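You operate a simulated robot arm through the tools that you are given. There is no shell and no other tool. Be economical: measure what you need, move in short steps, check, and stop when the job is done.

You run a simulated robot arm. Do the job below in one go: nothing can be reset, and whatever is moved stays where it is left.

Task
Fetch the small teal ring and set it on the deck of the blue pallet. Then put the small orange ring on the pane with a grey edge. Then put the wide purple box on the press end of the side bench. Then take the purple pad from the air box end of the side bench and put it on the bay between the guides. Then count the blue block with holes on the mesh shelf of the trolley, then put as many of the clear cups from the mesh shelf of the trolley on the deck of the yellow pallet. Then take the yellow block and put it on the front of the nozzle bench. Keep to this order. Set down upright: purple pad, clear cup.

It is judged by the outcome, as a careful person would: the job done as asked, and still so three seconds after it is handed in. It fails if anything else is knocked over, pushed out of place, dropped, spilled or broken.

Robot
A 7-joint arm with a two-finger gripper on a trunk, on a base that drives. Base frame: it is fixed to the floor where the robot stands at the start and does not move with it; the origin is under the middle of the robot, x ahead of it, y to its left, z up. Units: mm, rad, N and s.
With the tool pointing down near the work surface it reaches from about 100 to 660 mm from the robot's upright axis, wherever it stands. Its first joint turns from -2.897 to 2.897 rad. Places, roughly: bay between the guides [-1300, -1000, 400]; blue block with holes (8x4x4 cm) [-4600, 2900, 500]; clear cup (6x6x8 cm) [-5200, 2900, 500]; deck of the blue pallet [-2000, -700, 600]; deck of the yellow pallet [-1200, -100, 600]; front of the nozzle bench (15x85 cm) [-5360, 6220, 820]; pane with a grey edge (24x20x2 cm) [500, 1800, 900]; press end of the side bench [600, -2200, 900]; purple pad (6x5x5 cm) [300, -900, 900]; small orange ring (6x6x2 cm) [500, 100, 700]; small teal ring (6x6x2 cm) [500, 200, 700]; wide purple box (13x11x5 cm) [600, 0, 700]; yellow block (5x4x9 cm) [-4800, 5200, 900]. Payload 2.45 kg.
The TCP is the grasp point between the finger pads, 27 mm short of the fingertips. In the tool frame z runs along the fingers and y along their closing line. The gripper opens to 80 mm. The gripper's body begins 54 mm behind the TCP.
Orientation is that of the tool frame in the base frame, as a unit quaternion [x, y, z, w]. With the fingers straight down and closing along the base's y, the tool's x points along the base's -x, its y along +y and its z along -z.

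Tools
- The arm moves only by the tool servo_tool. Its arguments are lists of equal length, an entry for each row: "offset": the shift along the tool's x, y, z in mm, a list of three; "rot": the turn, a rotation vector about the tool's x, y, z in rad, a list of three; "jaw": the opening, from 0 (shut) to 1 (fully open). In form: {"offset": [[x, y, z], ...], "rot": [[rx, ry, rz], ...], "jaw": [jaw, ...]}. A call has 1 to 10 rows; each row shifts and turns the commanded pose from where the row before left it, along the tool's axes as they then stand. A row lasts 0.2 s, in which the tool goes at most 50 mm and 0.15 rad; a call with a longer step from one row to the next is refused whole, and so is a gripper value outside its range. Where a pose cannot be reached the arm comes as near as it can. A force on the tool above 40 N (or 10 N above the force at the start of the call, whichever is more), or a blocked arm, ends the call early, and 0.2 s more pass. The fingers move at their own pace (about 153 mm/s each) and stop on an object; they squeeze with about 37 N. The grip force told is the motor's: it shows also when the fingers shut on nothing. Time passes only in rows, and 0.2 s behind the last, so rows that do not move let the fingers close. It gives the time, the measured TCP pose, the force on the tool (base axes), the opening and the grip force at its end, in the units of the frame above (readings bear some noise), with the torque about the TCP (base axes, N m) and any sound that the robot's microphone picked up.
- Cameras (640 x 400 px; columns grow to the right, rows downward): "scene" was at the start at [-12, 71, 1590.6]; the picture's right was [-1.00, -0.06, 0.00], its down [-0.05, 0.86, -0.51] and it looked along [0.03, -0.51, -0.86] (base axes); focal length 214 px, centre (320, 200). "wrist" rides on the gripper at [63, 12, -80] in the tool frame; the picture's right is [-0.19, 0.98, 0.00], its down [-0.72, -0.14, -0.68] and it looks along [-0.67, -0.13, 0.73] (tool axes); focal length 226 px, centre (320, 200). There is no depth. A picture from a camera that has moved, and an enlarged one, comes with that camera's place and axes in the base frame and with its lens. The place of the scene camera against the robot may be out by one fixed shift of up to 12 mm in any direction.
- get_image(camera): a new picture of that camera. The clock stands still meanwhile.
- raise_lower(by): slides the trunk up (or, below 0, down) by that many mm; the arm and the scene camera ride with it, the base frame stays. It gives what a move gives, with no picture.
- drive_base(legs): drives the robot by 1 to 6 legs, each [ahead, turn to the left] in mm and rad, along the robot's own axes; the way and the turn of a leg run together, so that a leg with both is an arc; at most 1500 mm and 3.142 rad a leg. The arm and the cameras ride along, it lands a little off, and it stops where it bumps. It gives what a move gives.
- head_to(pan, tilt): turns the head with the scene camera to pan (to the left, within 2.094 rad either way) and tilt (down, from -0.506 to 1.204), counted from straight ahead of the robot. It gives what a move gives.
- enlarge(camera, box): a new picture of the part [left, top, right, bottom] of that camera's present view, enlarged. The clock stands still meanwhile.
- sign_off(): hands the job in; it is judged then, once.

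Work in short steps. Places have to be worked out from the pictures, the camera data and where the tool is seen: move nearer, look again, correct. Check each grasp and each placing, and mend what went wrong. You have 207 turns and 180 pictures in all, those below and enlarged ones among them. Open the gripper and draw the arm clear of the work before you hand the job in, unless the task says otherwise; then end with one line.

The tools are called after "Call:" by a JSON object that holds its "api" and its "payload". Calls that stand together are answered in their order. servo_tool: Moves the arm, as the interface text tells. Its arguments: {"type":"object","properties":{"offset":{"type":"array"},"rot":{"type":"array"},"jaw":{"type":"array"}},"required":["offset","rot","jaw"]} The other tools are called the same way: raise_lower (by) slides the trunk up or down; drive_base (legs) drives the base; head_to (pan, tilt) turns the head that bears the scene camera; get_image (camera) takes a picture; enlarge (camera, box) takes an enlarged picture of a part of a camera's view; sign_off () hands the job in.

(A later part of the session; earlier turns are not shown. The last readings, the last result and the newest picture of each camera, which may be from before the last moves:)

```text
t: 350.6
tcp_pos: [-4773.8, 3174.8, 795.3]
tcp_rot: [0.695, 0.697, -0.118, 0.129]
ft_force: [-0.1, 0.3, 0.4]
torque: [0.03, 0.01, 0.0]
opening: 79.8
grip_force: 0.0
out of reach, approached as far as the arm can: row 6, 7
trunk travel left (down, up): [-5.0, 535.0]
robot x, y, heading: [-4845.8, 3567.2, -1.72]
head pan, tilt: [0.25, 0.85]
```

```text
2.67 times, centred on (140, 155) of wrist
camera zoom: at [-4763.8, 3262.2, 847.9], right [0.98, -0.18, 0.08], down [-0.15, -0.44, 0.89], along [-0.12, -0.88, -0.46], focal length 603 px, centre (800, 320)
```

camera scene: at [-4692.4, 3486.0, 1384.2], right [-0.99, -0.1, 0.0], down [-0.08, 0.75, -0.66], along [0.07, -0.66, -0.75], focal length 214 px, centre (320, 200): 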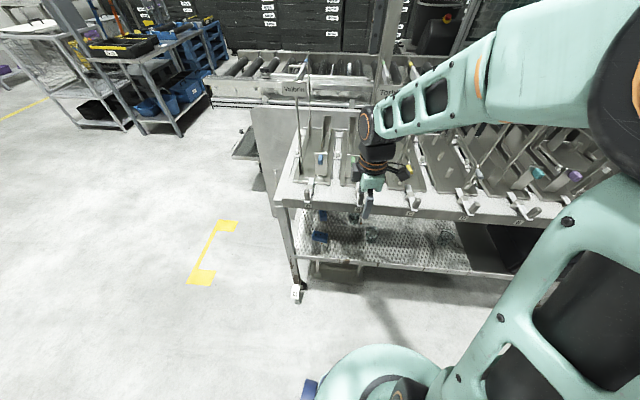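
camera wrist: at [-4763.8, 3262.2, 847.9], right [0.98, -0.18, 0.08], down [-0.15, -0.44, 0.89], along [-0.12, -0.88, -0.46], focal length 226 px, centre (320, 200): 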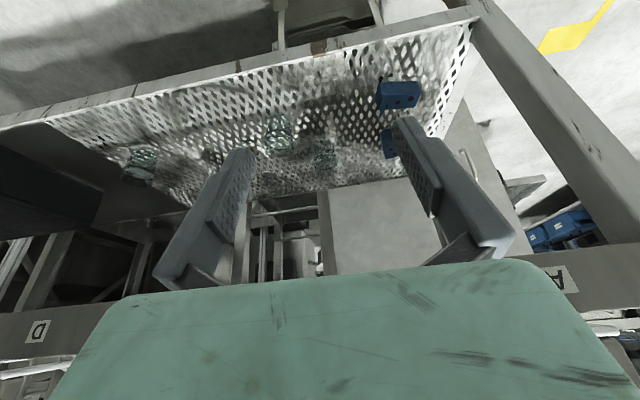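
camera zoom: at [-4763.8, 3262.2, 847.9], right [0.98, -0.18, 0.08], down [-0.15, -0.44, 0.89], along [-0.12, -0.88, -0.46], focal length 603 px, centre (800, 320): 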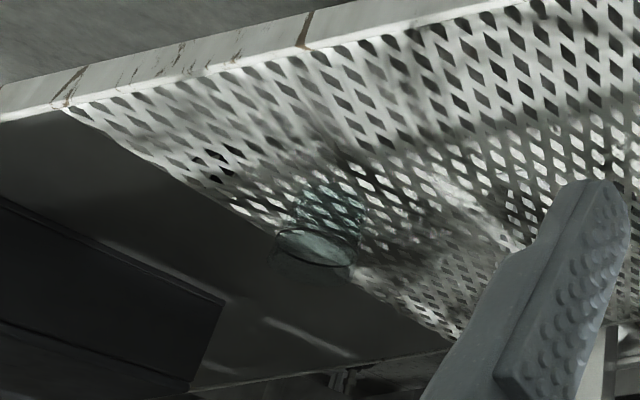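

Two blue blocks visible so far; a finger hides part. I move the camera east by 120 mm and half-close the jaws for an unobstructed view.

Call:
{"api": "servo_tool", "payload": {"offset": [[0, 40, 0], [0, 40, 0], [0, 40, 0], [0, 40, 0]], "rot": [[0, 0, 0], [0, 0, 0], [0, 0, 0], [0, 0, 0]], "jaw": [0, 0, 0, 0]}}

Call:
{"api": "get_image", "payload": {"camera": "wrist"}}

Call:
{"api": "enlarge", "payload": {"camera": "wrist", "box": [200, 40, 440, 200]}}

```text
t: 351.6
tcp_pos: [-4611.5, 3178.4, 800.1]
tcp_rot: [0.696, 0.697, -0.118, 0.13]
ft_force: [-0.2, 1.1, -0.5]
torque: [0.03, -0.02, -0.01]
opening: 0.0
grip_force: 29.9
trunk travel left (down, up): [-5.0, 535.0]
robot x, y, heading: [-4845.8, 3567.5, -1.719]
head pan, tilt: [0.25, 0.85]
```

```text
76 pictures are left
camera wrist: at [-4601.0, 3266.0, 852.7], right [0.98, -0.18, 0.08], down [-0.15, -0.44, 0.89], along [-0.12, -0.88, -0.46], focal length 226 px, centre (320, 200)
```

wrist: 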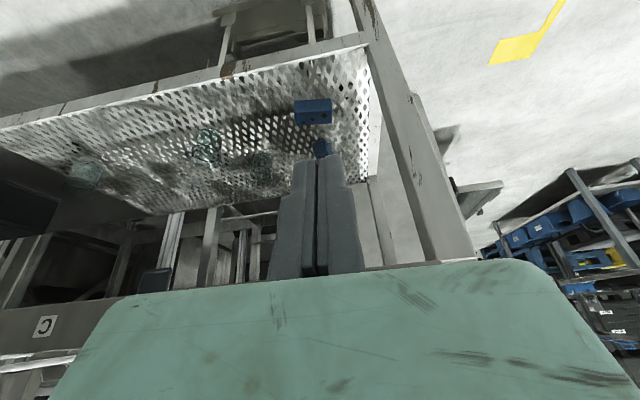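

```text
2.50 times, centred on (320, 120) of wrist
camera zoom: at [-4601.0, 3266.0, 852.7], right [0.98, -0.18, 0.08], down [-0.15, -0.44, 0.89], along [-0.12, -0.88, -0.46], focal length 565 px, centre (320, 400)
```

zoom: 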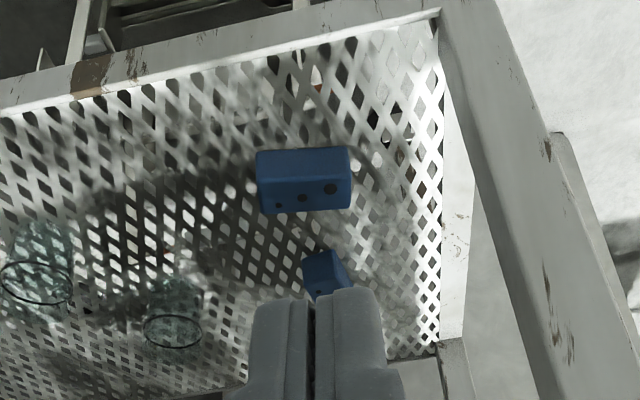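

Two blocks at the east end. I look along the western part to be sure of the count.

Call:
{"api": "servo_tool", "payload": {"offset": [[0, -45, 0], [0, -45, 0], [0, -45, 0], [0, -45, 0], [0, -45, 0], [0, -45, 0], [0, -45, 0], [0, -45, 0], [0, -45, 0], [0, -45, 0]], "rot": [[0, 0, 0], [0, 0, 0], [0, 0, 0], [0, 0, 0], [0, 0, 0], [0, 0, 0], [0, 0, 0], [0, 0, 0], [0, 0, 0], [0, 0, 0]], "jaw": [0, 0, 0, 0, 0, 0, 0, 0, 0, 0]}}

Call:
{"api": "get_image", "payload": {"camera": "wrist"}}

Call:
{"api": "enlarge", "payload": {"camera": "wrist", "box": [220, 40, 520, 220]}}

```text
t: 353.8
tcp_pos: [-5064.8, 3157.9, 791.0]
tcp_rot: [0.694, 0.698, -0.119, 0.13]
ft_force: [-0.8, -0.4, 0.2]
torque: [-0.01, 0.02, -0.04]
opening: 0.0
grip_force: 29.5
out of reach, approached as far as the arm can: row 4, 5
trunk travel left (down, up): [-5.0, 535.0]
robot x, y, heading: [-4845.4, 3566.8, -1.723]
head pan, tilt: [0.25, 0.85]
```

```text
74 pictures are left
camera wrist: at [-5054.5, 3246.1, 843.4], right [0.98, -0.17, 0.08], down [-0.15, -0.44, 0.89], along [-0.12, -0.88, -0.46], focal length 226 px, centre (320, 200)
```

wrist: 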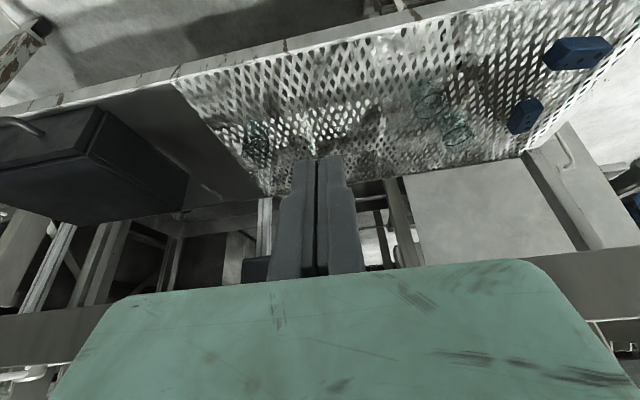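

```text
2.13 times, centred on (370, 130) of wrist
camera zoom: at [-5054.5, 3246.1, 843.4], right [0.98, -0.17, 0.08], down [-0.15, -0.44, 0.89], along [-0.12, -0.88, -0.46], focal length 482 px, centre (213, 349)
```

zoom: 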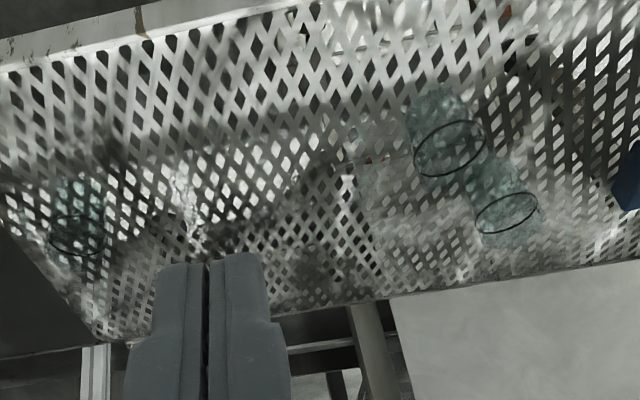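

Two blue blocks with holes, so two cups are to be moved. Cups are near B(−4882,2932) and C(−4799,2837). I line up with B, lower the tool, and open.

Call:
{"api": "servo_tool", "payload": {"offset": [[6.9, 45, 18.8], [6.9, 45, 18.8], [6.9, 45, 18.8], [6.9, 46, 18.8], [0, 0, 0]], "rot": [[0, 0, 0], [0, 0, 0], [0, 0, 0], [0, 0, 0], [0, 0, 0]], "jaw": [1, 1, 1, 1, 1]}}

```text
refused: row 4 steps farther than a row can; nothing moved
```

Call:
{"api": "servo_tool", "payload": {"offset": [[6.9, 44, 18.8], [6.9, 44, 18.8], [6.9, 44, 18.8], [6.9, 44, 18.8], [0, 6, 0], [0, 0, 0]], "rot": [[0, 0, 0], [0, 0, 0], [0, 0, 0], [0, 0, 0], [0, -0.05, 0], [0, -0.05, 0]], "jaw": [1, 1, 1, 1, 1, 1]}}

```text
t: 355.2
tcp_pos: [-4879.9, 3160.5, 714.8]
tcp_rot: [0.688, 0.69, -0.152, 0.165]
ft_force: [0.3, -0.5, -0.9]
torque: [0.02, 0.0, 0.0]
opening: 79.8
grip_force: 0.1
out of reach, approached as far as the arm can: row 6
trunk travel left (down, up): [-5.0, 535.0]
robot x, y, heading: [-4842.4, 3569.3, -1.719]
head pan, tilt: [0.25, 0.85]
```

I move forward and down in front of the shelf while pitching to about 45°.

Call:
{"api": "servo_tool", "payload": {"offset": [[-4.1, 0, 37.5], [-0.3, 0, 37.7], [3.5, 0, 37.6], [7.2, 0, 37], [0, 0, 0]], "rot": [[0, -0.08, 0], [0, -0.08, 0], [0, -0.08, 0], [0, -0.08, 0], [0, 0, 0]], "jaw": [1, 1, 1, 1, 1]}}

Call:
{"api": "get_image", "payload": {"camera": "wrist"}}

Call:
{"api": "get_image", "payload": {"camera": "scene"}}

```text
t: 356.4
tcp_pos: [-4879.2, 3083.1, 584.9]
tcp_rot: [0.655, 0.656, -0.26, 0.272]
ft_force: [0.5, -0.4, 0.4]
torque: [0.08, 0.01, -0.01]
opening: 80.3
grip_force: 0.1
trunk travel left (down, up): [-5.0, 535.0]
robot x, y, heading: [-4842.4, 3569.1, -1.72]
head pan, tilt: [0.25, 0.85]
```

```text
72 pictures are left
camera wrist: at [-4867.4, 3184.7, 597.3], right [0.98, -0.13, 0.15], down [-0.16, -0.04, 0.99], along [-0.12, -0.99, -0.06], focal length 226 px, centre (320, 200)
```

wrist: 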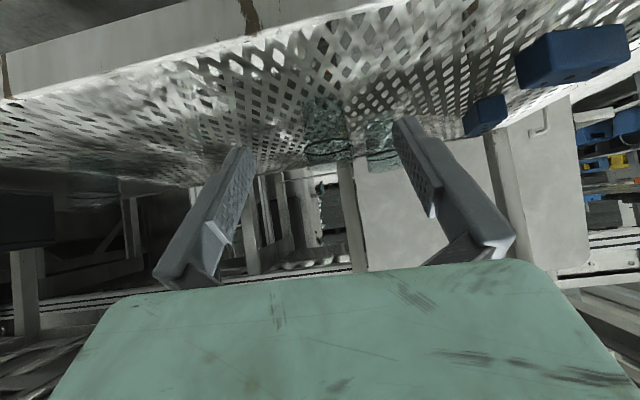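

```text
71 pictures are left
camera scene: at [-4692.5, 3485.8, 1384.2], right [-0.99, -0.1, 0.0], down [-0.08, 0.75, -0.66], along [0.07, -0.66, -0.75], focal length 214 px, centre (320, 200)
```

scene: 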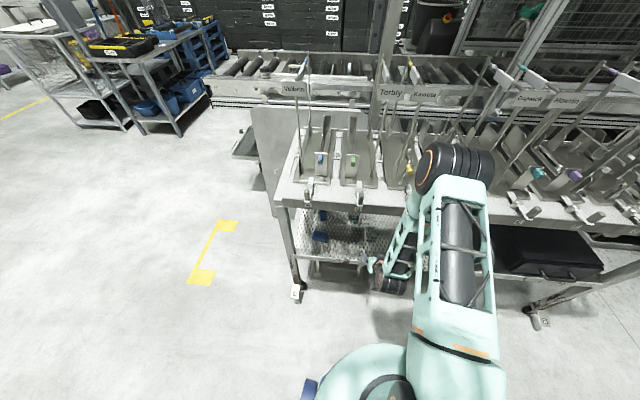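

Tool at 44° pitch in front of the shelf. I lower to z≈515 and move half-way toward cup B, then look.

Call:
{"api": "servo_tool", "payload": {"offset": [[23.7, 1, 24.4], [23.7, 1, 24.4], [-27, 0, 26.3], [-27, 0, 26.3], [0, 0, 0]], "rot": [[0, 0, 0], [0, 0, 0], [0, 0, 0], [0, 0, 0], [0, 0, 0]], "jaw": [1, 1, 1, 1, 1]}}

Call:
{"api": "get_image", "payload": {"camera": "wrist"}}

```text
t: 357.6
tcp_pos: [-4874.0, 3006.1, 515.9]
tcp_rot: [0.656, 0.655, -0.261, 0.271]
ft_force: [0.8, -0.3, -0.4]
torque: [-0.03, 0.02, 0.0]
opening: 80.2
grip_force: 0.1
trunk travel left (down, up): [-5.0, 535.0]
robot x, y, heading: [-4846.1, 3565.2, -1.717]
head pan, tilt: [0.25, 0.85]
```

```text
70 pictures are left
camera wrist: at [-4864.1, 3108.2, 528.3], right [0.98, -0.13, 0.15], down [-0.16, -0.04, 0.99], along [-0.12, -0.99, -0.06], focal length 226 px, centre (320, 200)
```

wrist: 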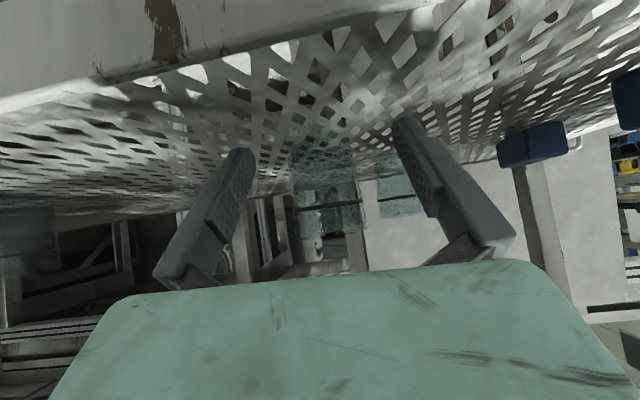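

Cup B stands between the jaws ahead, x≈−4880. I go 74 mm forward and close.

Call:
{"api": "servo_tool", "payload": {"offset": [[-26.5, -2, 25.8], [-26.5, -2, 25.8], [0, 0, 0]], "rot": [[0, 0, 0], [0, 0, 0], [0, 0, 0]], "jaw": [1, 1, 1]}}

Call:
{"api": "get_image", "payload": {"camera": "wrist"}}

```text
t: 358.4
tcp_pos: [-4878.9, 2933.9, 516.4]
tcp_rot: [0.655, 0.656, -0.26, 0.271]
ft_force: [0.3, -0.6, 0.3]
torque: [0.0, -0.01, -0.01]
opening: 79.9
grip_force: 0.1
trunk travel left (down, up): [-5.0, 535.0]
robot x, y, heading: [-4844.4, 3564.4, -1.722]
head pan, tilt: [0.25, 0.85]
```

```text
69 pictures are left
camera wrist: at [-4867.5, 3035.6, 528.3], right [0.98, -0.13, 0.15], down [-0.16, -0.04, 0.99], along [-0.13, -0.99, -0.06], focal length 226 px, centre (320, 200)
```

wrist: 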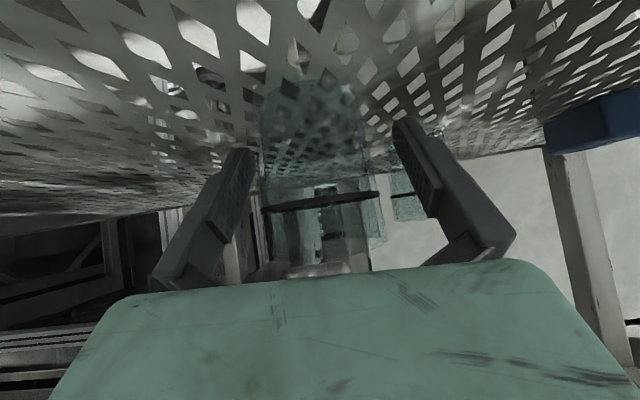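

Cup is between the jaws, slightly further on. I go 12 mm forward and close.

Call:
{"api": "servo_tool", "payload": {"offset": [[-8.6, 0, 8.4], [0, 0, 0], [0, 0, 0], [0, 0, 0], [0, 0, 0]], "rot": [[0, 0, 0], [0, 0, 0], [0, 0, 0], [0, 0, 0], [0, 0, 0]], "jaw": [1, 0, 0, 0, 0]}}

Call:
{"api": "get_image", "payload": {"camera": "wrist"}}

```text
t: 359.6
tcp_pos: [-4879.2, 2931.5, 514.5]
tcp_rot: [0.657, 0.655, -0.257, 0.27]
ft_force: [0.1, -0.3, 0.5]
torque: [0.0, 0.04, -0.03]
opening: 54.3
grip_force: 36.7
trunk travel left (down, up): [-5.0, 535.0]
robot x, y, heading: [-4843.9, 3571.0, -1.719]
head pan, tilt: [0.25, 0.85]
```

```text
68 pictures are left
camera wrist: at [-4867.4, 3032.8, 527.4], right [0.98, -0.13, 0.15], down [-0.16, -0.05, 0.99], along [-0.13, -0.99, -0.07], focal length 226 px, centre (320, 200)
```

wrist: 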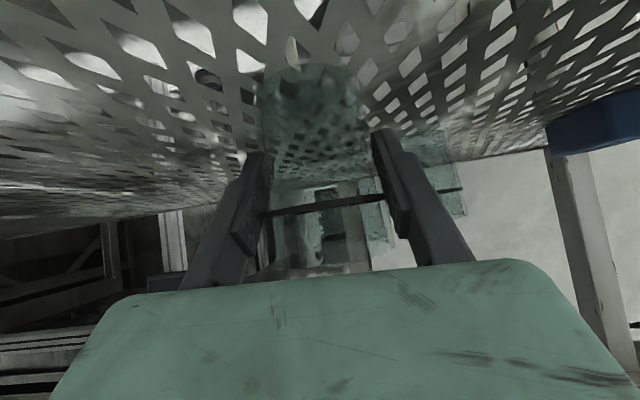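

Gripped (54 mm). I lift 25 mm and draw it out.

Call:
{"api": "servo_tool", "payload": {"offset": [[-8.7, 0, -9], [-8.7, 0, -9], [27, 0, -26.3], [27, 0, -26.3], [27, 0, -26.3], [27, 0, -26.3]], "rot": [[0, 0, 0], [0, 0, 0], [0, 0, 0], [0, 0, 0], [0, 0, 0], [0, 0, 0]], "jaw": [0, 0, 0, 0, 0, 0]}}

Call:
{"api": "get_image", "payload": {"camera": "wrist"}}

Call:
{"api": "enlarge", "payload": {"camera": "scene", "box": [250, 150, 450, 310]}}

```text
t: 361.0
tcp_pos: [-4880.4, 3070.8, 541.7]
tcp_rot: [0.655, 0.655, -0.262, 0.272]
ft_force: [-0.1, 0.3, -1.1]
torque: [0.03, 0.0, 0.04]
opening: 54.0
grip_force: 36.8
trunk travel left (down, up): [-5.0, 535.0]
robot x, y, heading: [-4843.4, 3563.4, -1.719]
head pan, tilt: [0.25, 0.85]
```

```text
67 pictures are left
camera wrist: at [-4869.2, 3172.3, 553.4], right [0.98, -0.13, 0.15], down [-0.16, -0.04, 0.99], along [-0.13, -0.99, -0.06], focal length 226 px, centre (320, 200)
```

wrist: 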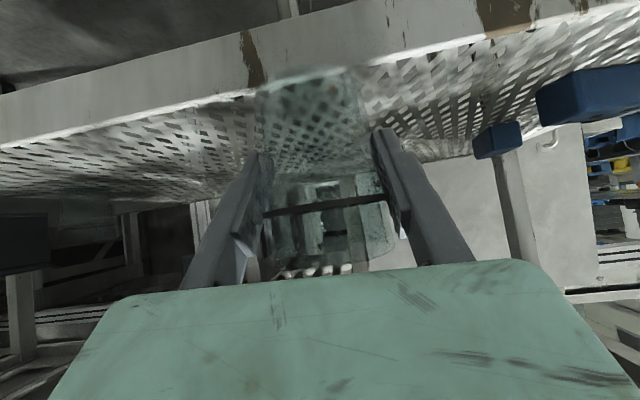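

```text
2.50 times, centred on (350, 230) of scene
camera zoom: at [-4692.4, 3485.2, 1384.1], right [-0.99, -0.1, 0.0], down [-0.08, 0.75, -0.66], along [0.07, -0.66, -0.75], focal length 536 px, centre (245, 125)
```

zoom: 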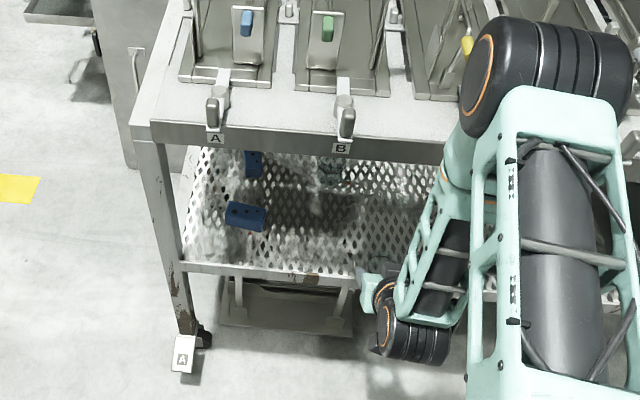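

Cup held upright. I back the robot off, raise the trunk, and drive toward the yellow pallet.

Call:
{"api": "drive_base", "payload": {"legs": [[-170, 0]]}}

Call:
{"api": "raise_lower", "payload": {"by": 350}}

Call:
{"api": "drive_base", "payload": {"legs": [[0, 1.719], [700, 0], [0, -0.339]]}}

Call:
{"api": "get_image", "payload": {"camera": "wrist"}}

```text
t: 362.5
tcp_pos: [-4854.5, 3236.4, 541.2]
tcp_rot: [0.655, 0.656, -0.26, 0.272]
ft_force: [0.5, -0.5, 0.2]
torque: [-0.01, -0.02, 0.02]
opening: 54.2
grip_force: 37.1
trunk travel left (down, up): [-5.0, 535.0]
robot x, y, heading: [-4820.0, 3730.6, -1.714]
head pan, tilt: [0.25, 0.85]
```

```text
t: 365.9
tcp_pos: [-4854.2, 3235.4, 890.9]
tcp_rot: [0.654, 0.656, -0.26, 0.272]
ft_force: [0.8, 0.1, -0.6]
torque: [-0.03, 0.0, 0.01]
opening: 53.9
grip_force: 36.8
trunk travel left (down, up): [-355.0, 185.0]
robot x, y, heading: [-4824.5, 3733.5, -1.713]
head pan, tilt: [0.25, 0.85]
```

```text
t: 374.9
tcp_pos: [-3669.0, 3608.7, 890.1]
tcp_rot: [0.085, 0.923, -0.026, 0.375]
ft_force: [-0.4, 0.4, -0.8]
torque: [0.0, 0.01, 0.0]
opening: 53.2
grip_force: 37.0
trunk travel left (down, up): [-355.0, 185.0]
robot x, y, heading: [-4147.0, 3733.2, -0.331]
head pan, tilt: [0.25, 0.85]
```

```text
65 pictures are left
camera wrist: at [-3766.2, 3639.0, 903.3], right [0.31, 0.94, 0.15], down [0.01, -0.16, 0.99], along [0.95, -0.3, -0.06], focal length 226 px, centre (320, 200)
```

wrist: 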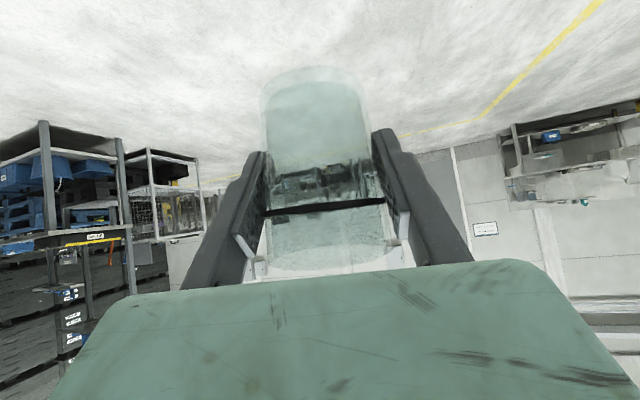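

Call:
{"api": "drive_base", "payload": {"legs": [[1500, 0], [1500, 0], [950, 0], [0, -1.23]]}}

Call:
{"api": "head_to", "payload": {"pan": -0.7, "tilt": 0.5}}

Call:
{"api": "get_image", "payload": {"camera": "scene"}}

```text
t: 397.1
tcp_pos: [-409.8, 1910.0, 890.9]
tcp_rot: [0.612, 0.696, -0.243, 0.287]
ft_force: [0.4, -0.2, -0.3]
torque: [0.01, -0.01, 0.01]
opening: 50.7
grip_force: 36.6
trunk travel left (down, up): [-355.0, 185.0]
robot x, y, heading: [-438.7, 2405.4, -1.593]
head pan, tilt: [0.25, 0.85]
```

```text
t: 398.3
tcp_pos: [-409.7, 1910.3, 892.4]
tcp_rot: [0.611, 0.696, -0.242, 0.288]
ft_force: [-1.3, -0.3, -0.5]
torque: [-0.03, 0.01, 0.01]
opening: 50.4
grip_force: 37.0
trunk travel left (down, up): [-355.0, 185.0]
robot x, y, heading: [-442.3, 2402.9, -1.587]
head pan, tilt: [-0.7, 0.499]
```

```text
64 pictures are left
camera scene: at [-356.0, 2352.0, 1764.1], right [-0.75, 0.66, 0.0], down [0.31, 0.36, -0.88], along [-0.58, -0.66, -0.48], focal length 214 px, centre (320, 200)
```

scene: 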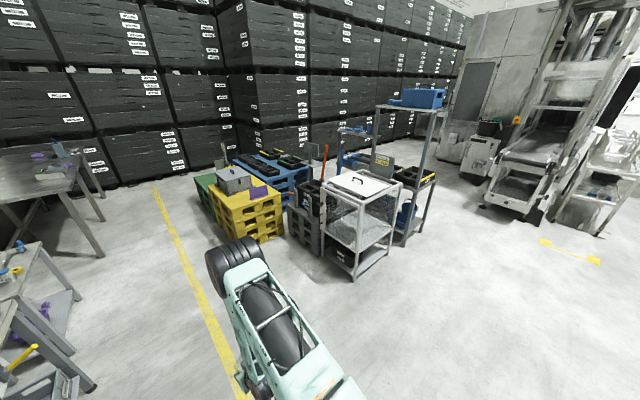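

I drive south alongside the yellow pallet and turn to face it.

Call:
{"api": "drive_base", "payload": {"legs": [[0, 0.05], [1500, 0], [680, 0], [0, -1.6]]}}

Call:
{"api": "head_to", "payload": {"pan": 0.3, "tilt": 0.8}}

Call:
{"api": "get_image", "payload": {"camera": "scene"}}

Call:
{"api": "get_image", "payload": {"camera": "wrist"}}

```text
t: 413.5
tcp_pos: [-826.2, 169.4, 890.7]
tcp_rot: [0.923, 0.084, -0.374, 0.042]
ft_force: [0.9, 0.8, -0.8]
torque: [0.0, -0.02, 0.02]
opening: 50.5
grip_force: 36.5
trunk travel left (down, up): [-355.0, 185.0]
robot x, y, heading: [-330.8, 225.0, -3.109]
head pan, tilt: [-0.7, 0.499]
```

```text
t: 414.8
tcp_pos: [-825.2, 168.6, 890.5]
tcp_rot: [0.922, 0.084, -0.374, 0.042]
ft_force: [0.1, -1.2, 0.3]
torque: [-0.03, 0.0, -0.01]
opening: 50.2
grip_force: 37.3
trunk travel left (down, up): [-355.0, 185.0]
robot x, y, heading: [-333.9, 223.2, -3.111]
head pan, tilt: [0.3, 0.799]
```

```text
63 pictures are left
camera scene: at [-381.0, 55.9, 1738.2], right [-0.33, 0.95, 0.0], down [0.68, 0.23, -0.7], along [-0.66, -0.23, -0.72], focal length 214 px, centre (320, 200)
```

scene: 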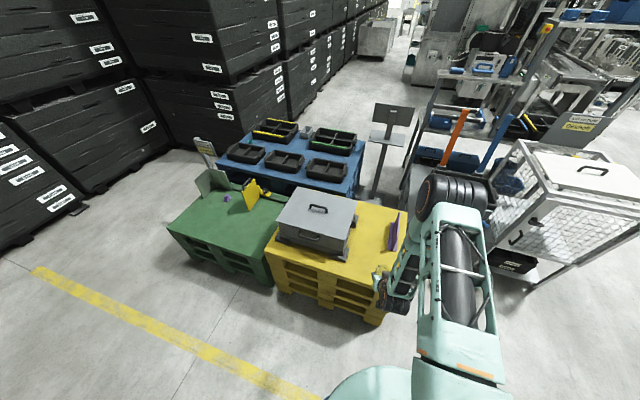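

```text
62 pictures are left
camera wrist: at [-725.0, 175.6, 903.4], right [0.05, -0.99, 0.15], down [-0.07, 0.15, 0.99], along [-1.0, -0.06, -0.06], focal length 226 px, centre (320, 200)
```

wrist: 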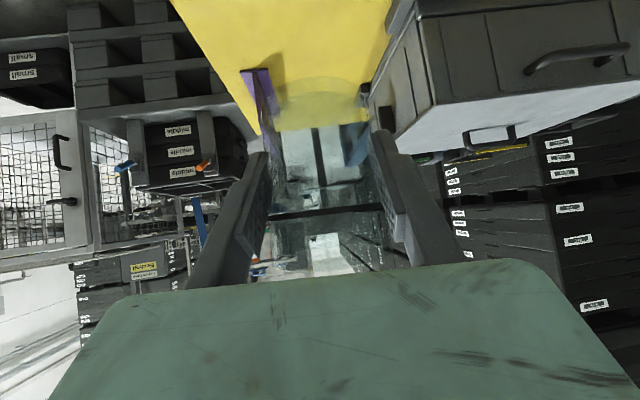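

Call:
{"api": "enlarge", "payload": {"camera": "scene", "box": [250, 170, 430, 330]}}

```text
2.50 times, centred on (340, 250) of scene
camera zoom: at [-381.0, 55.9, 1738.2], right [-0.33, 0.95, 0.0], down [0.68, 0.23, -0.7], along [-0.66, -0.23, -0.72], focal length 536 px, centre (270, 75)
```

zoom: 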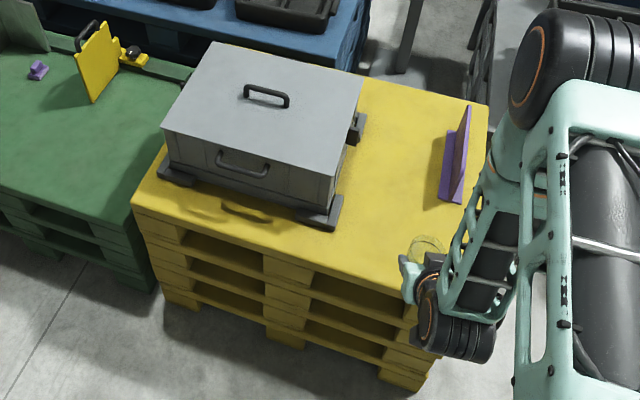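

Free deck area between chest and purple bracket: I'll set cup 1 at (−1090,100) and leave room for cup 2 nearer. I drive 150 mm closer and move over.

Call:
{"api": "drive_base", "payload": {"legs": [[150, 0]]}}

Call:
{"api": "servo_tool", "payload": {"offset": [[-26, 14, 25.6], [-26, 14, 25.6], [-26, 15, 25.6], [27.9, 0, 28.7], [27.9, 0, 28.7], [27.9, 0, 28.7]], "rot": [[0, 0, 0], [0, 0, 0], [0, 0, 0], [0, 0, 0], [0, 0, 0], [0, 0, 0]], "jaw": [0, 0, 0, 0, 0, 0]}}

Call:
{"api": "get_image", "payload": {"camera": "wrist"}}

Call:
{"api": "get_image", "payload": {"camera": "scene"}}

```text
t: 416.2
tcp_pos: [-978.3, 162.0, 891.3]
tcp_rot: [0.923, 0.085, -0.374, 0.043]
ft_force: [-1.2, 0.0, 0.0]
torque: [0.02, 0.04, -0.02]
opening: 50.6
grip_force: 36.3
trunk travel left (down, up): [-355.0, 185.0]
robot x, y, heading: [-488.1, 218.0, -3.111]
head pan, tilt: [0.3, 0.799]
```

```text
t: 417.6
tcp_pos: [-1077.9, 96.2, 769.7]
tcp_rot: [0.923, 0.084, -0.374, 0.042]
ft_force: [-0.7, -0.3, -0.2]
torque: [-0.03, -0.02, 0.0]
opening: 50.4
grip_force: 36.5
trunk travel left (down, up): [-355.0, 185.0]
robot x, y, heading: [-485.0, 218.1, -3.105]
head pan, tilt: [0.3, 0.799]
```

```text
60 pictures are left
camera wrist: at [-977.0, 103.9, 782.0], right [0.05, -0.99, 0.15], down [-0.07, 0.15, 0.99], along [-1.0, -0.06, -0.06], focal length 226 px, centre (320, 200)
```

wrist: 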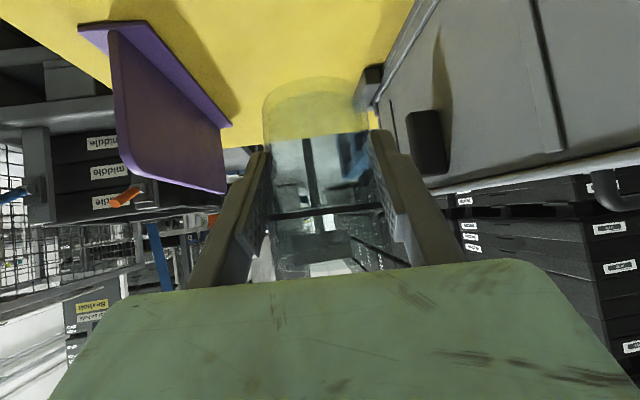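

```text
59 pictures are left
camera scene: at [-533.3, 50.3, 1738.1], right [-0.33, 0.94, 0.0], down [0.68, 0.24, -0.7], along [-0.66, -0.23, -0.72], focal length 214 px, centre (320, 200)
```

scene: 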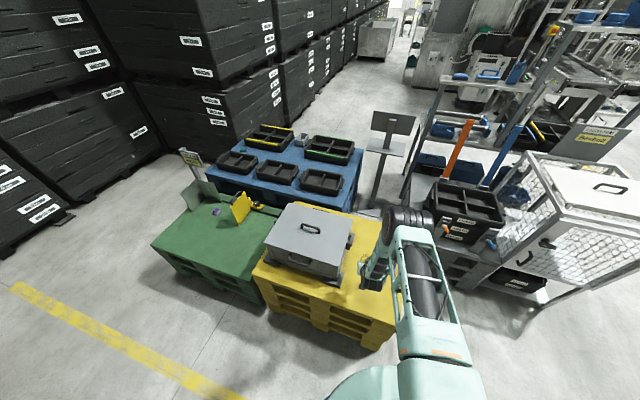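

Clear on both sides. I lower by 85 mm, then slowly to contact.

Call:
{"api": "servo_tool", "payload": {"offset": [[20.9, -2, 21.5], [20.9, -2, 21.5], [17.4, -2, 17.9], [4, 0, 4.2], [4, 0, 4.2], [3.5, 0, 3.6]], "rot": [[0, 0, 0], [0, 0, 0], [0, 0, 0], [0, 0, 0], [0, 0, 0], [0, 0, 0]], "jaw": [0, 0, 0, 0, 0, 0]}}

Call:
{"api": "get_image", "payload": {"camera": "wrist"}}

```text
t: 419.0
tcp_pos: [-1077.1, 103.1, 670.5]
tcp_rot: [0.923, 0.084, -0.373, 0.043]
ft_force: [0.4, -0.2, -0.1]
torque: [0.03, 0.0, 0.02]
opening: 50.4
grip_force: 37.4
trunk travel left (down, up): [-355.0, 185.0]
robot x, y, heading: [-486.3, 220.8, -3.105]
head pan, tilt: [0.3, 0.799]
```

```text
58 pictures are left
camera wrist: at [-977.2, 109.2, 682.3], right [0.05, -0.99, 0.15], down [-0.07, 0.15, 0.99], along [-1.0, -0.06, -0.06], focal length 226 px, centre (320, 200)
```

wrist: 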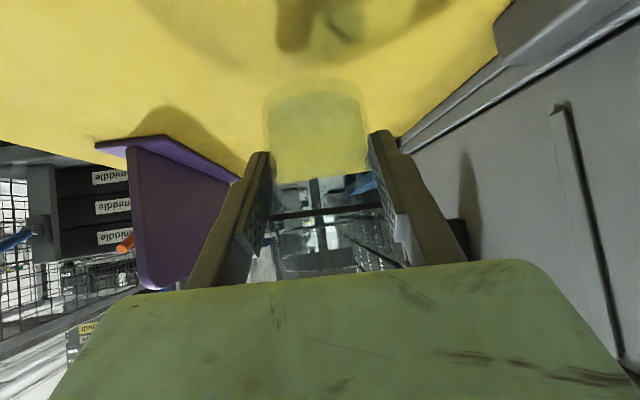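

Still a gap. I continue in 4 mm steps.

Call:
{"api": "servo_tool", "payload": {"offset": [[2.8, 0, 2.9], [2.8, 0, 2.9], [2.8, 0, 2.9], [2.8, 0, 2.9]], "rot": [[0, 0, 0], [0, 0, 0], [0, 0, 0], [0, 0, 0]], "jaw": [0, 0, 0, 0]}}

```text
t: 420.0
tcp_pos: [-1079.6, 101.7, 654.1]
tcp_rot: [0.922, 0.085, -0.375, 0.043]
ft_force: [-0.3, -0.3, -0.4]
torque: [0.02, -0.01, 0.02]
opening: 50.7
grip_force: 37.5
trunk travel left (down, up): [-355.0, 185.0]
robot x, y, heading: [-485.0, 217.1, -3.112]
head pan, tilt: [0.3, 0.799]
```

Call:
{"api": "servo_tool", "payload": {"offset": [[2.1, 0, 2.2], [2.1, 0, 2.2], [2.1, 0, 2.2], [2.1, 0, 2.2], [0, 0, 0]], "rot": [[0, 0, 0], [0, 0, 0], [0, 0, 0], [0, 0, 0], [0, 0, 0]], "jaw": [0, 0, 0, 0, 0]}}

Call:
{"api": "get_image", "payload": {"camera": "wrist"}}

```text
t: 421.2
tcp_pos: [-1079.0, 100.5, 642.3]
tcp_rot: [0.922, 0.085, -0.375, 0.042]
ft_force: [0.4, -1.1, 5.6]
torque: [0.1, 0.07, 0.0]
opening: 50.1
grip_force: 37.0
trunk travel left (down, up): [-355.0, 185.0]
robot x, y, heading: [-485.2, 222.9, -3.108]
head pan, tilt: [0.3, 0.799]
```

```text
57 pictures are left
camera wrist: at [-978.4, 108.4, 654.3], right [0.05, -0.99, 0.15], down [-0.07, 0.15, 0.99], along [-1.0, -0.06, -0.06], focal length 226 px, centre (320, 200)
```

wrist: 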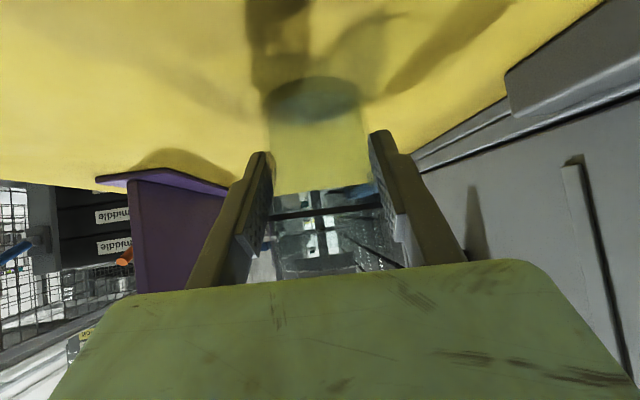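

Touching (5.6 N). I open and withdraw along the tool axis.

Call:
{"api": "servo_tool", "payload": {"offset": [[0, 0, 0], [0, 0, 0], [0, 0, -20], [0, 0, -40], [0, 0, -45], [0, 0, -45], [0, 0, -45]], "rot": [[0, 0, 0], [0, 0, 0], [0, 0, 0], [0, 0, 0], [0, 0, 0], [0, 0, 0], [0, 0, 0]], "jaw": [1, 1, 1, 1, 1, 1, 1]}}

Call:
{"api": "get_image", "payload": {"camera": "wrist"}}

Call:
{"api": "enlarge", "payload": {"camera": "scene", "box": [250, 180, 430, 340]}}

```text
t: 422.8
tcp_pos: [-943.6, 132.7, 783.2]
tcp_rot: [0.923, 0.085, -0.374, 0.043]
ft_force: [0.9, 0.4, 0.6]
torque: [0.03, 0.0, -0.01]
opening: 80.1
grip_force: 0.1
trunk travel left (down, up): [-355.0, 185.0]
robot x, y, heading: [-483.2, 217.5, -3.108]
head pan, tilt: [0.3, 0.799]
```

```text
56 pictures are left
camera wrist: at [-843.0, 139.9, 794.7], right [0.05, -0.99, 0.15], down [-0.07, 0.15, 0.99], along [-1.0, -0.06, -0.06], focal length 226 px, centre (320, 200)
```

wrist: 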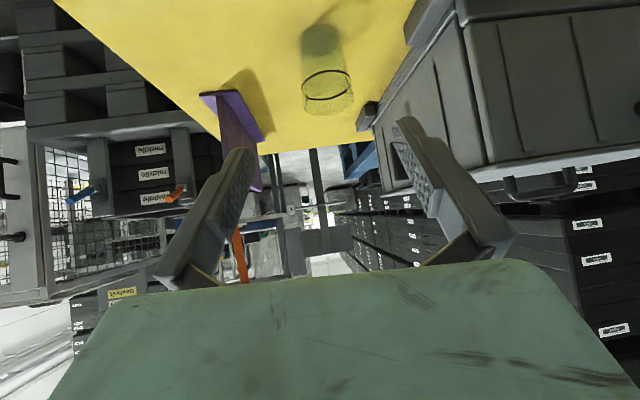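

```text
2.50 times, centred on (340, 260) of scene
camera zoom: at [-532.6, 50.8, 1738.2], right [-0.33, 0.94, 0.0], down [0.68, 0.24, -0.7], along [-0.66, -0.23, -0.72], focal length 536 px, centre (270, 50)
```

zoom: 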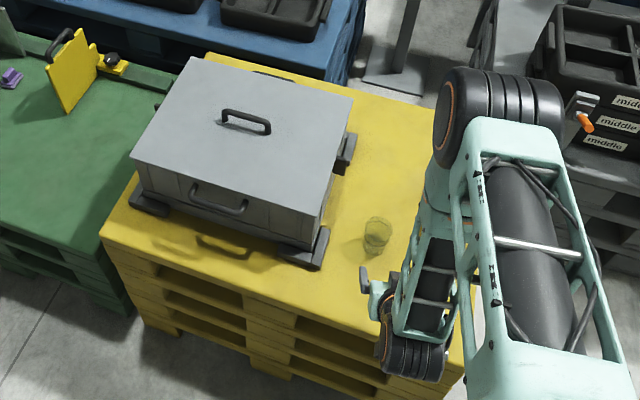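

Cup 1 stands on the yellow deck. I return for a second cup – the front one at (−5217,2918).

Call:
{"api": "drive_base", "payload": {"legs": [[-110, 0], [0, -1.604], [1500, 0], [720, 0], [0, 1.23]]}}

```text
t: 441.8
tcp_pos: [-767.7, 2578.3, 782.1]
tcp_rot: [0.921, -0.103, -0.374, -0.032]
ft_force: [0.4, -0.2, 0.0]
torque: [0.0, 0.01, -0.02]
opening: 80.2
grip_force: 0.0
trunk travel left (down, up): [-355.0, 185.0]
robot x, y, heading: [-307.7, 2473.3, 2.772]
head pan, tilt: [0.3, 0.799]
```

Call:
{"api": "drive_base", "payload": {"legs": [[0, 0.05], [1500, 0], [1500, 0], [890, 0], [0, 0.32]]}}

```text
t: 461.9
tcp_pos: [-4430.2, 3626.5, 782.0]
tcp_rot: [0.923, 0.079, -0.374, 0.041]
ft_force: [0.7, 0.4, -0.1]
torque: [0.03, 0.02, -0.01]
opening: 80.2
grip_force: 0.1
trunk travel left (down, up): [-355.0, 185.0]
robot x, y, heading: [-3971.5, 3708.0, -3.119]
head pan, tilt: [0.3, 0.799]
```

Call:
{"api": "drive_base", "payload": {"legs": [[1250, 0], [0, 1.55]]}}

Call:
{"api": "head_to", "payload": {"pan": 0.0, "tilt": 0.85}}

Call:
{"api": "get_image", "payload": {"camera": "scene"}}

```text
t: 472.3
tcp_pos: [-5204.4, 3202.6, 782.7]
tcp_rot: [0.605, 0.702, -0.24, 0.29]
ft_force: [-0.3, 0.1, 0.6]
torque: [0.02, 0.0, 0.01]
opening: 80.0
grip_force: 0.0
trunk travel left (down, up): [-355.0, 185.0]
robot x, y, heading: [-5273.1, 3665.7, -1.571]
head pan, tilt: [0.3, 0.799]
```

```text
t: 473.1
tcp_pos: [-5204.0, 3201.9, 782.6]
tcp_rot: [0.604, 0.702, -0.239, 0.291]
ft_force: [1.4, -0.8, -0.2]
torque: [0.03, 0.02, 0.01]
opening: 80.0
grip_force: 0.0
trunk travel left (down, up): [-355.0, 185.0]
robot x, y, heading: [-5273.0, 3665.5, -1.564]
head pan, tilt: [0.0, 0.85]
```

```text
54 pictures are left
camera scene: at [-5129.6, 3605.3, 1734.1], right [-1.0, 0.0, 0.0], down [0.0, 0.75, -0.66], along [0.0, -0.66, -0.75], focal length 214 px, centre (320, 200)
```

scene: 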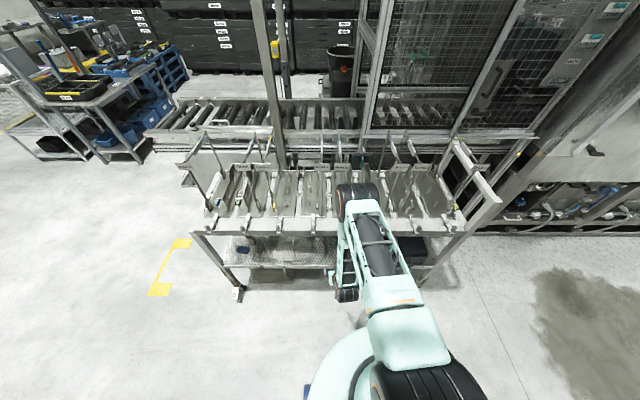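

I correct the tool yaw, raise the hand 110 mm, then lower the trunk 345 mm and move 100 mm closer.

Call:
{"api": "servo_tool", "payload": {"offset": [[-25, 0, -26], [-25, 0, -26], [-25, 0, -26], [0, 0, 0]], "rot": [[0, 0, 0], [0.053, 0, 0.0545], [0.053, 0, 0.0545], [0, 0, 0]], "jaw": [1, 1, 1, 1]}}

Call:
{"api": "raise_lower", "payload": {"by": -345}}

Call:
{"api": "drive_base", "payload": {"legs": [[100, 0]]}}

Call:
{"api": "get_image", "payload": {"camera": "wrist"}}

```text
t: 474.1
tcp_pos: [-5205.0, 3202.2, 890.4]
tcp_rot: [0.657, 0.653, -0.261, 0.271]
ft_force: [0.5, 0.3, -0.1]
torque: [0.01, 0.02, -0.01]
opening: 79.6
grip_force: 0.1
trunk travel left (down, up): [-355.0, 185.0]
robot x, y, heading: [-5276.5, 3667.0, -1.567]
head pan, tilt: [0.0, 0.85]
```

```text
t: 477.5
tcp_pos: [-5204.6, 3202.9, 544.1]
tcp_rot: [0.657, 0.654, -0.26, 0.271]
ft_force: [0.1, 0.6, -0.2]
torque: [-0.01, 0.01, 0.0]
opening: 79.9
grip_force: 0.0
trunk travel left (down, up): [-10.0, 530.0]
robot x, y, heading: [-5274.4, 3667.3, -1.57]
head pan, tilt: [0.0, 0.85]
```

```text
t: 478.6
tcp_pos: [-5205.8, 3101.3, 545.1]
tcp_rot: [0.657, 0.653, -0.26, 0.27]
ft_force: [-0.2, -0.1, 0.1]
torque: [-0.03, 0.0, 0.0]
opening: 79.7
grip_force: 0.1
trunk travel left (down, up): [-10.0, 530.0]
robot x, y, heading: [-5271.9, 3557.0, -1.57]
head pan, tilt: [0.0, 0.85]
```

```text
53 pictures are left
camera wrist: at [-5194.5, 3202.6, 557.0], right [0.98, -0.14, 0.15], down [-0.16, -0.04, 0.99], along [-0.13, -0.99, -0.06], focal length 226 px, centre (320, 200)
```

wrist: 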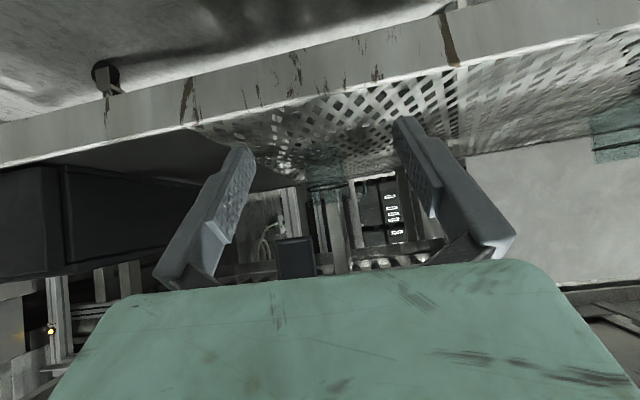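

Cup A at about (−5216,2918). I lower 30 mm and go forward 90 mm, then check.

Call:
{"api": "servo_tool", "payload": {"offset": [[20.9, -5, 21.5], [-32, -3, 31], [-32, -2, 31], [0, 0, 0]], "rot": [[0, 0, 0], [0, 0, 0], [0, 0, 0], [0, 0, 0]], "jaw": [1, 1, 1, 1]}}

Call:
{"api": "get_image", "payload": {"camera": "wrist"}}

```text
t: 479.6
tcp_pos: [-5215.9, 3013.1, 512.7]
tcp_rot: [0.657, 0.653, -0.261, 0.271]
ft_force: [-0.7, -0.3, 0.7]
torque: [-0.05, -0.04, -0.01]
opening: 80.2
grip_force: 0.0
trunk travel left (down, up): [-10.0, 530.0]
robot x, y, heading: [-5273.2, 3565.9, -1.569]
head pan, tilt: [0.0, 0.85]
```

```text
52 pictures are left
camera wrist: at [-5203.8, 3114.0, 524.8], right [0.98, -0.14, 0.15], down [-0.16, -0.04, 0.99], along [-0.13, -0.99, -0.06], focal length 226 px, centre (320, 200)
```

wrist: 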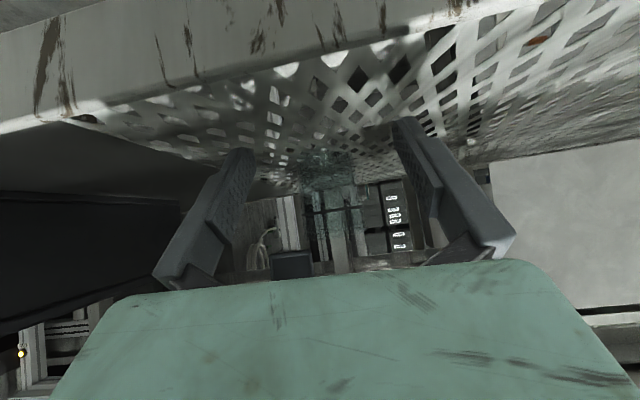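

Cup about y≈2908. I drive 40 mm closer and extend the remaining ~48 mm.

Call:
{"api": "drive_base", "payload": {"legs": [[40, 0]]}}

Call:
{"api": "servo_tool", "payload": {"offset": [[-17.2, -2, 16.7], [-17.2, -2, 16.7], [0, 0, 0]], "rot": [[0, 0, 0], [0, 0, 0], [0, 0, 0]], "jaw": [1, 1, 1]}}

Call:
{"api": "get_image", "payload": {"camera": "wrist"}}

```text
t: 480.6
tcp_pos: [-5216.0, 2981.6, 511.4]
tcp_rot: [0.658, 0.655, -0.258, 0.268]
ft_force: [-0.2, 0.4, -0.6]
torque: [0.01, -0.01, 0.0]
opening: 79.9
grip_force: 0.0
trunk travel left (down, up): [-10.0, 530.0]
robot x, y, heading: [-5277.2, 3524.0, -1.574]
head pan, tilt: [0.0, 0.85]
stopped in leg 1: the robot was blocked; the commanded pose is now the measured one
```

```text
t: 481.6
tcp_pos: [-5216.6, 2968.0, 503.6]
tcp_rot: [0.658, 0.664, -0.246, 0.255]
ft_force: [-10.9, -2.6, 44.2]
torque: [-0.96, 2.08, 0.33]
opening: 73.9
grip_force: 0.0
trunk travel left (down, up): [-10.0, 530.0]
robot x, y, heading: [-5273.0, 3537.1, -1.57]
head pan, tilt: [0.0, 0.85]
stopped in row 3: the arm was blocked; the commanded pose is now the measured one
```

```text
51 pictures are left
camera wrist: at [-5205.5, 3068.8, 519.9], right [0.98, -0.13, 0.14], down [-0.15, -0.09, 0.99], along [-0.12, -0.99, -0.1], focal length 226 px, centre (320, 200)
```

wrist: 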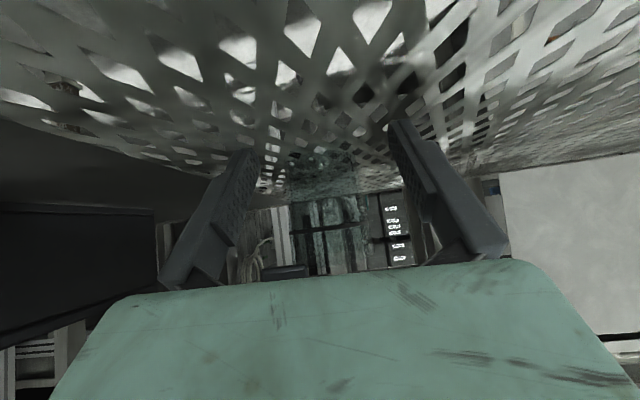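

Something blocks: probably the wrist housing against the shelf's front rim. I look from the scene camera before moving.

Call:
{"api": "enlarge", "payload": {"camera": "scene", "box": [240, 150, 440, 330]}}

```text
2.22 times, centred on (340, 240) of scene
camera zoom: at [-5128.4, 3486.4, 1391.6], right [-1.0, 0.0, 0.0], down [0.0, 0.74, -0.67], along [0.0, -0.67, -0.74], focal length 477 px, centre (276, 111)
```

zoom: 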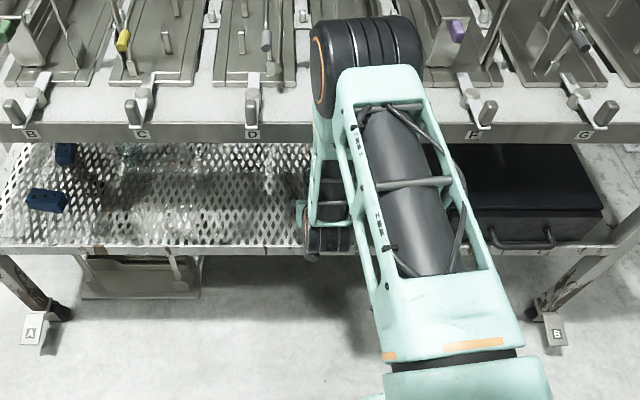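

The elbow pressed against the deck's front edge – the robot stands too close. I back the base off 140 mm and check the levers.

Call:
{"api": "drive_base", "payload": {"legs": [[-140, 0]]}}

Call:
{"api": "enlarge", "payload": {"camera": "scene", "box": [220, 110, 440, 290]}}

Call:
{"api": "get_image", "payload": {"camera": "wrist"}}

```text
t: 482.5
tcp_pos: [-5215.2, 2973.2, 503.9]
tcp_rot: [0.656, 0.659, -0.255, 0.266]
ft_force: [0.2, 1.6, 4.3]
torque: [-0.08, 0.15, -0.05]
opening: 78.5
grip_force: 0.0
trunk travel left (down, up): [-10.0, 530.0]
robot x, y, heading: [-5271.7, 3561.7, -1.574]
head pan, tilt: [0.0, 0.85]
stopped in leg 1: the force on the tool passed its limit at 63 N (the readings are from after the stop); the commanded pose is now the measured one
```

```text
2.22 times, centred on (330, 200) of scene
camera zoom: at [-5129.6, 3499.5, 1389.0], right [-1.0, 0.0, 0.0], down [0.0, 0.75, -0.66], along [0.0, -0.66, -0.75], focal length 477 px, centre (298, 200)
```

zoom: 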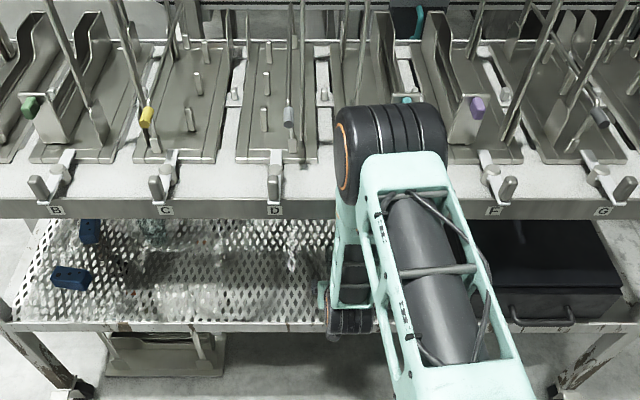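

```text
48 pictures are left
camera wrist: at [-5204.7, 3075.0, 518.3], right [0.98, -0.13, 0.15], down [-0.15, -0.06, 0.99], along [-0.12, -0.99, -0.08], focal length 226 px, centre (320, 200)
```

wrist: 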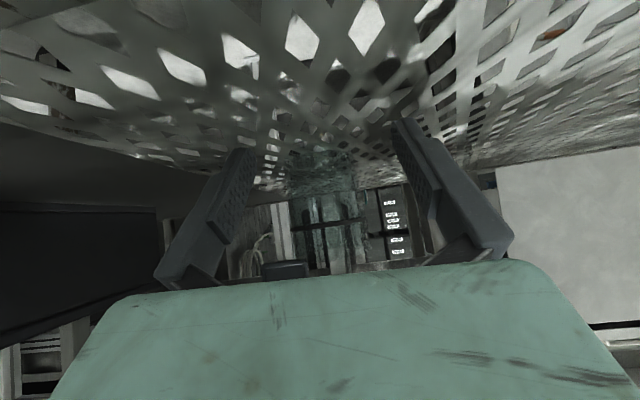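

The fingertips also rest on the mesh. I raise the tool 15 mm, then back off.

Call:
{"api": "servo_tool", "payload": {"offset": [[-5, 0, -5.2], [-6, 0, -6.2], [0, 0, 0]], "rot": [[0, 0, 0], [0, 0, 0], [0, 0, 0]], "jaw": [1, 1, 1]}}

Call:
{"api": "drive_base", "payload": {"legs": [[-60, 0]]}}

Call:
{"api": "enlarge", "payload": {"camera": "scene", "box": [220, 110, 440, 290]}}

```text
t: 483.3
tcp_pos: [-5215.9, 2973.4, 520.9]
tcp_rot: [0.656, 0.66, -0.253, 0.265]
ft_force: [0.0, -0.8, 0.5]
torque: [0.01, 0.01, -0.02]
opening: 79.9
grip_force: 0.2
trunk travel left (down, up): [-10.0, 530.0]
robot x, y, heading: [-5273.7, 3563.8, -1.566]
head pan, tilt: [0.0, 0.85]
```

```text
t: 484.3
tcp_pos: [-5215.9, 3034.3, 520.4]
tcp_rot: [0.656, 0.659, -0.253, 0.265]
ft_force: [-0.7, 0.7, -0.5]
torque: [0.01, -0.02, 0.01]
opening: 79.9
grip_force: 0.1
trunk travel left (down, up): [-10.0, 530.0]
robot x, y, heading: [-5272.3, 3622.0, -1.566]
head pan, tilt: [0.0, 0.85]
```

```text
2.22 times, centred on (330, 200) of scene
camera zoom: at [-5129.8, 3559.1, 1389.1], right [-1.0, 0.0, 0.0], down [0.0, 0.75, -0.66], along [0.0, -0.66, -0.75], focal length 477 px, centre (298, 200)
```

zoom: 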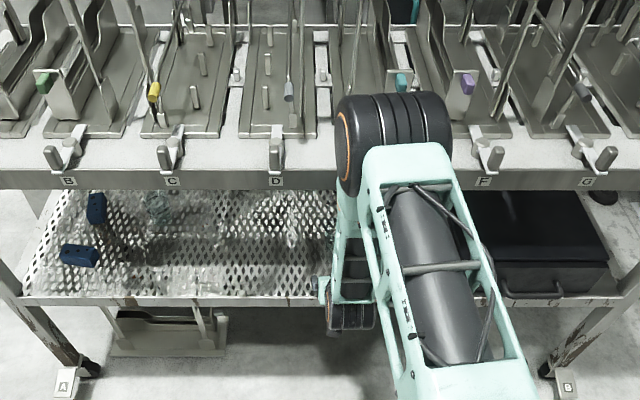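

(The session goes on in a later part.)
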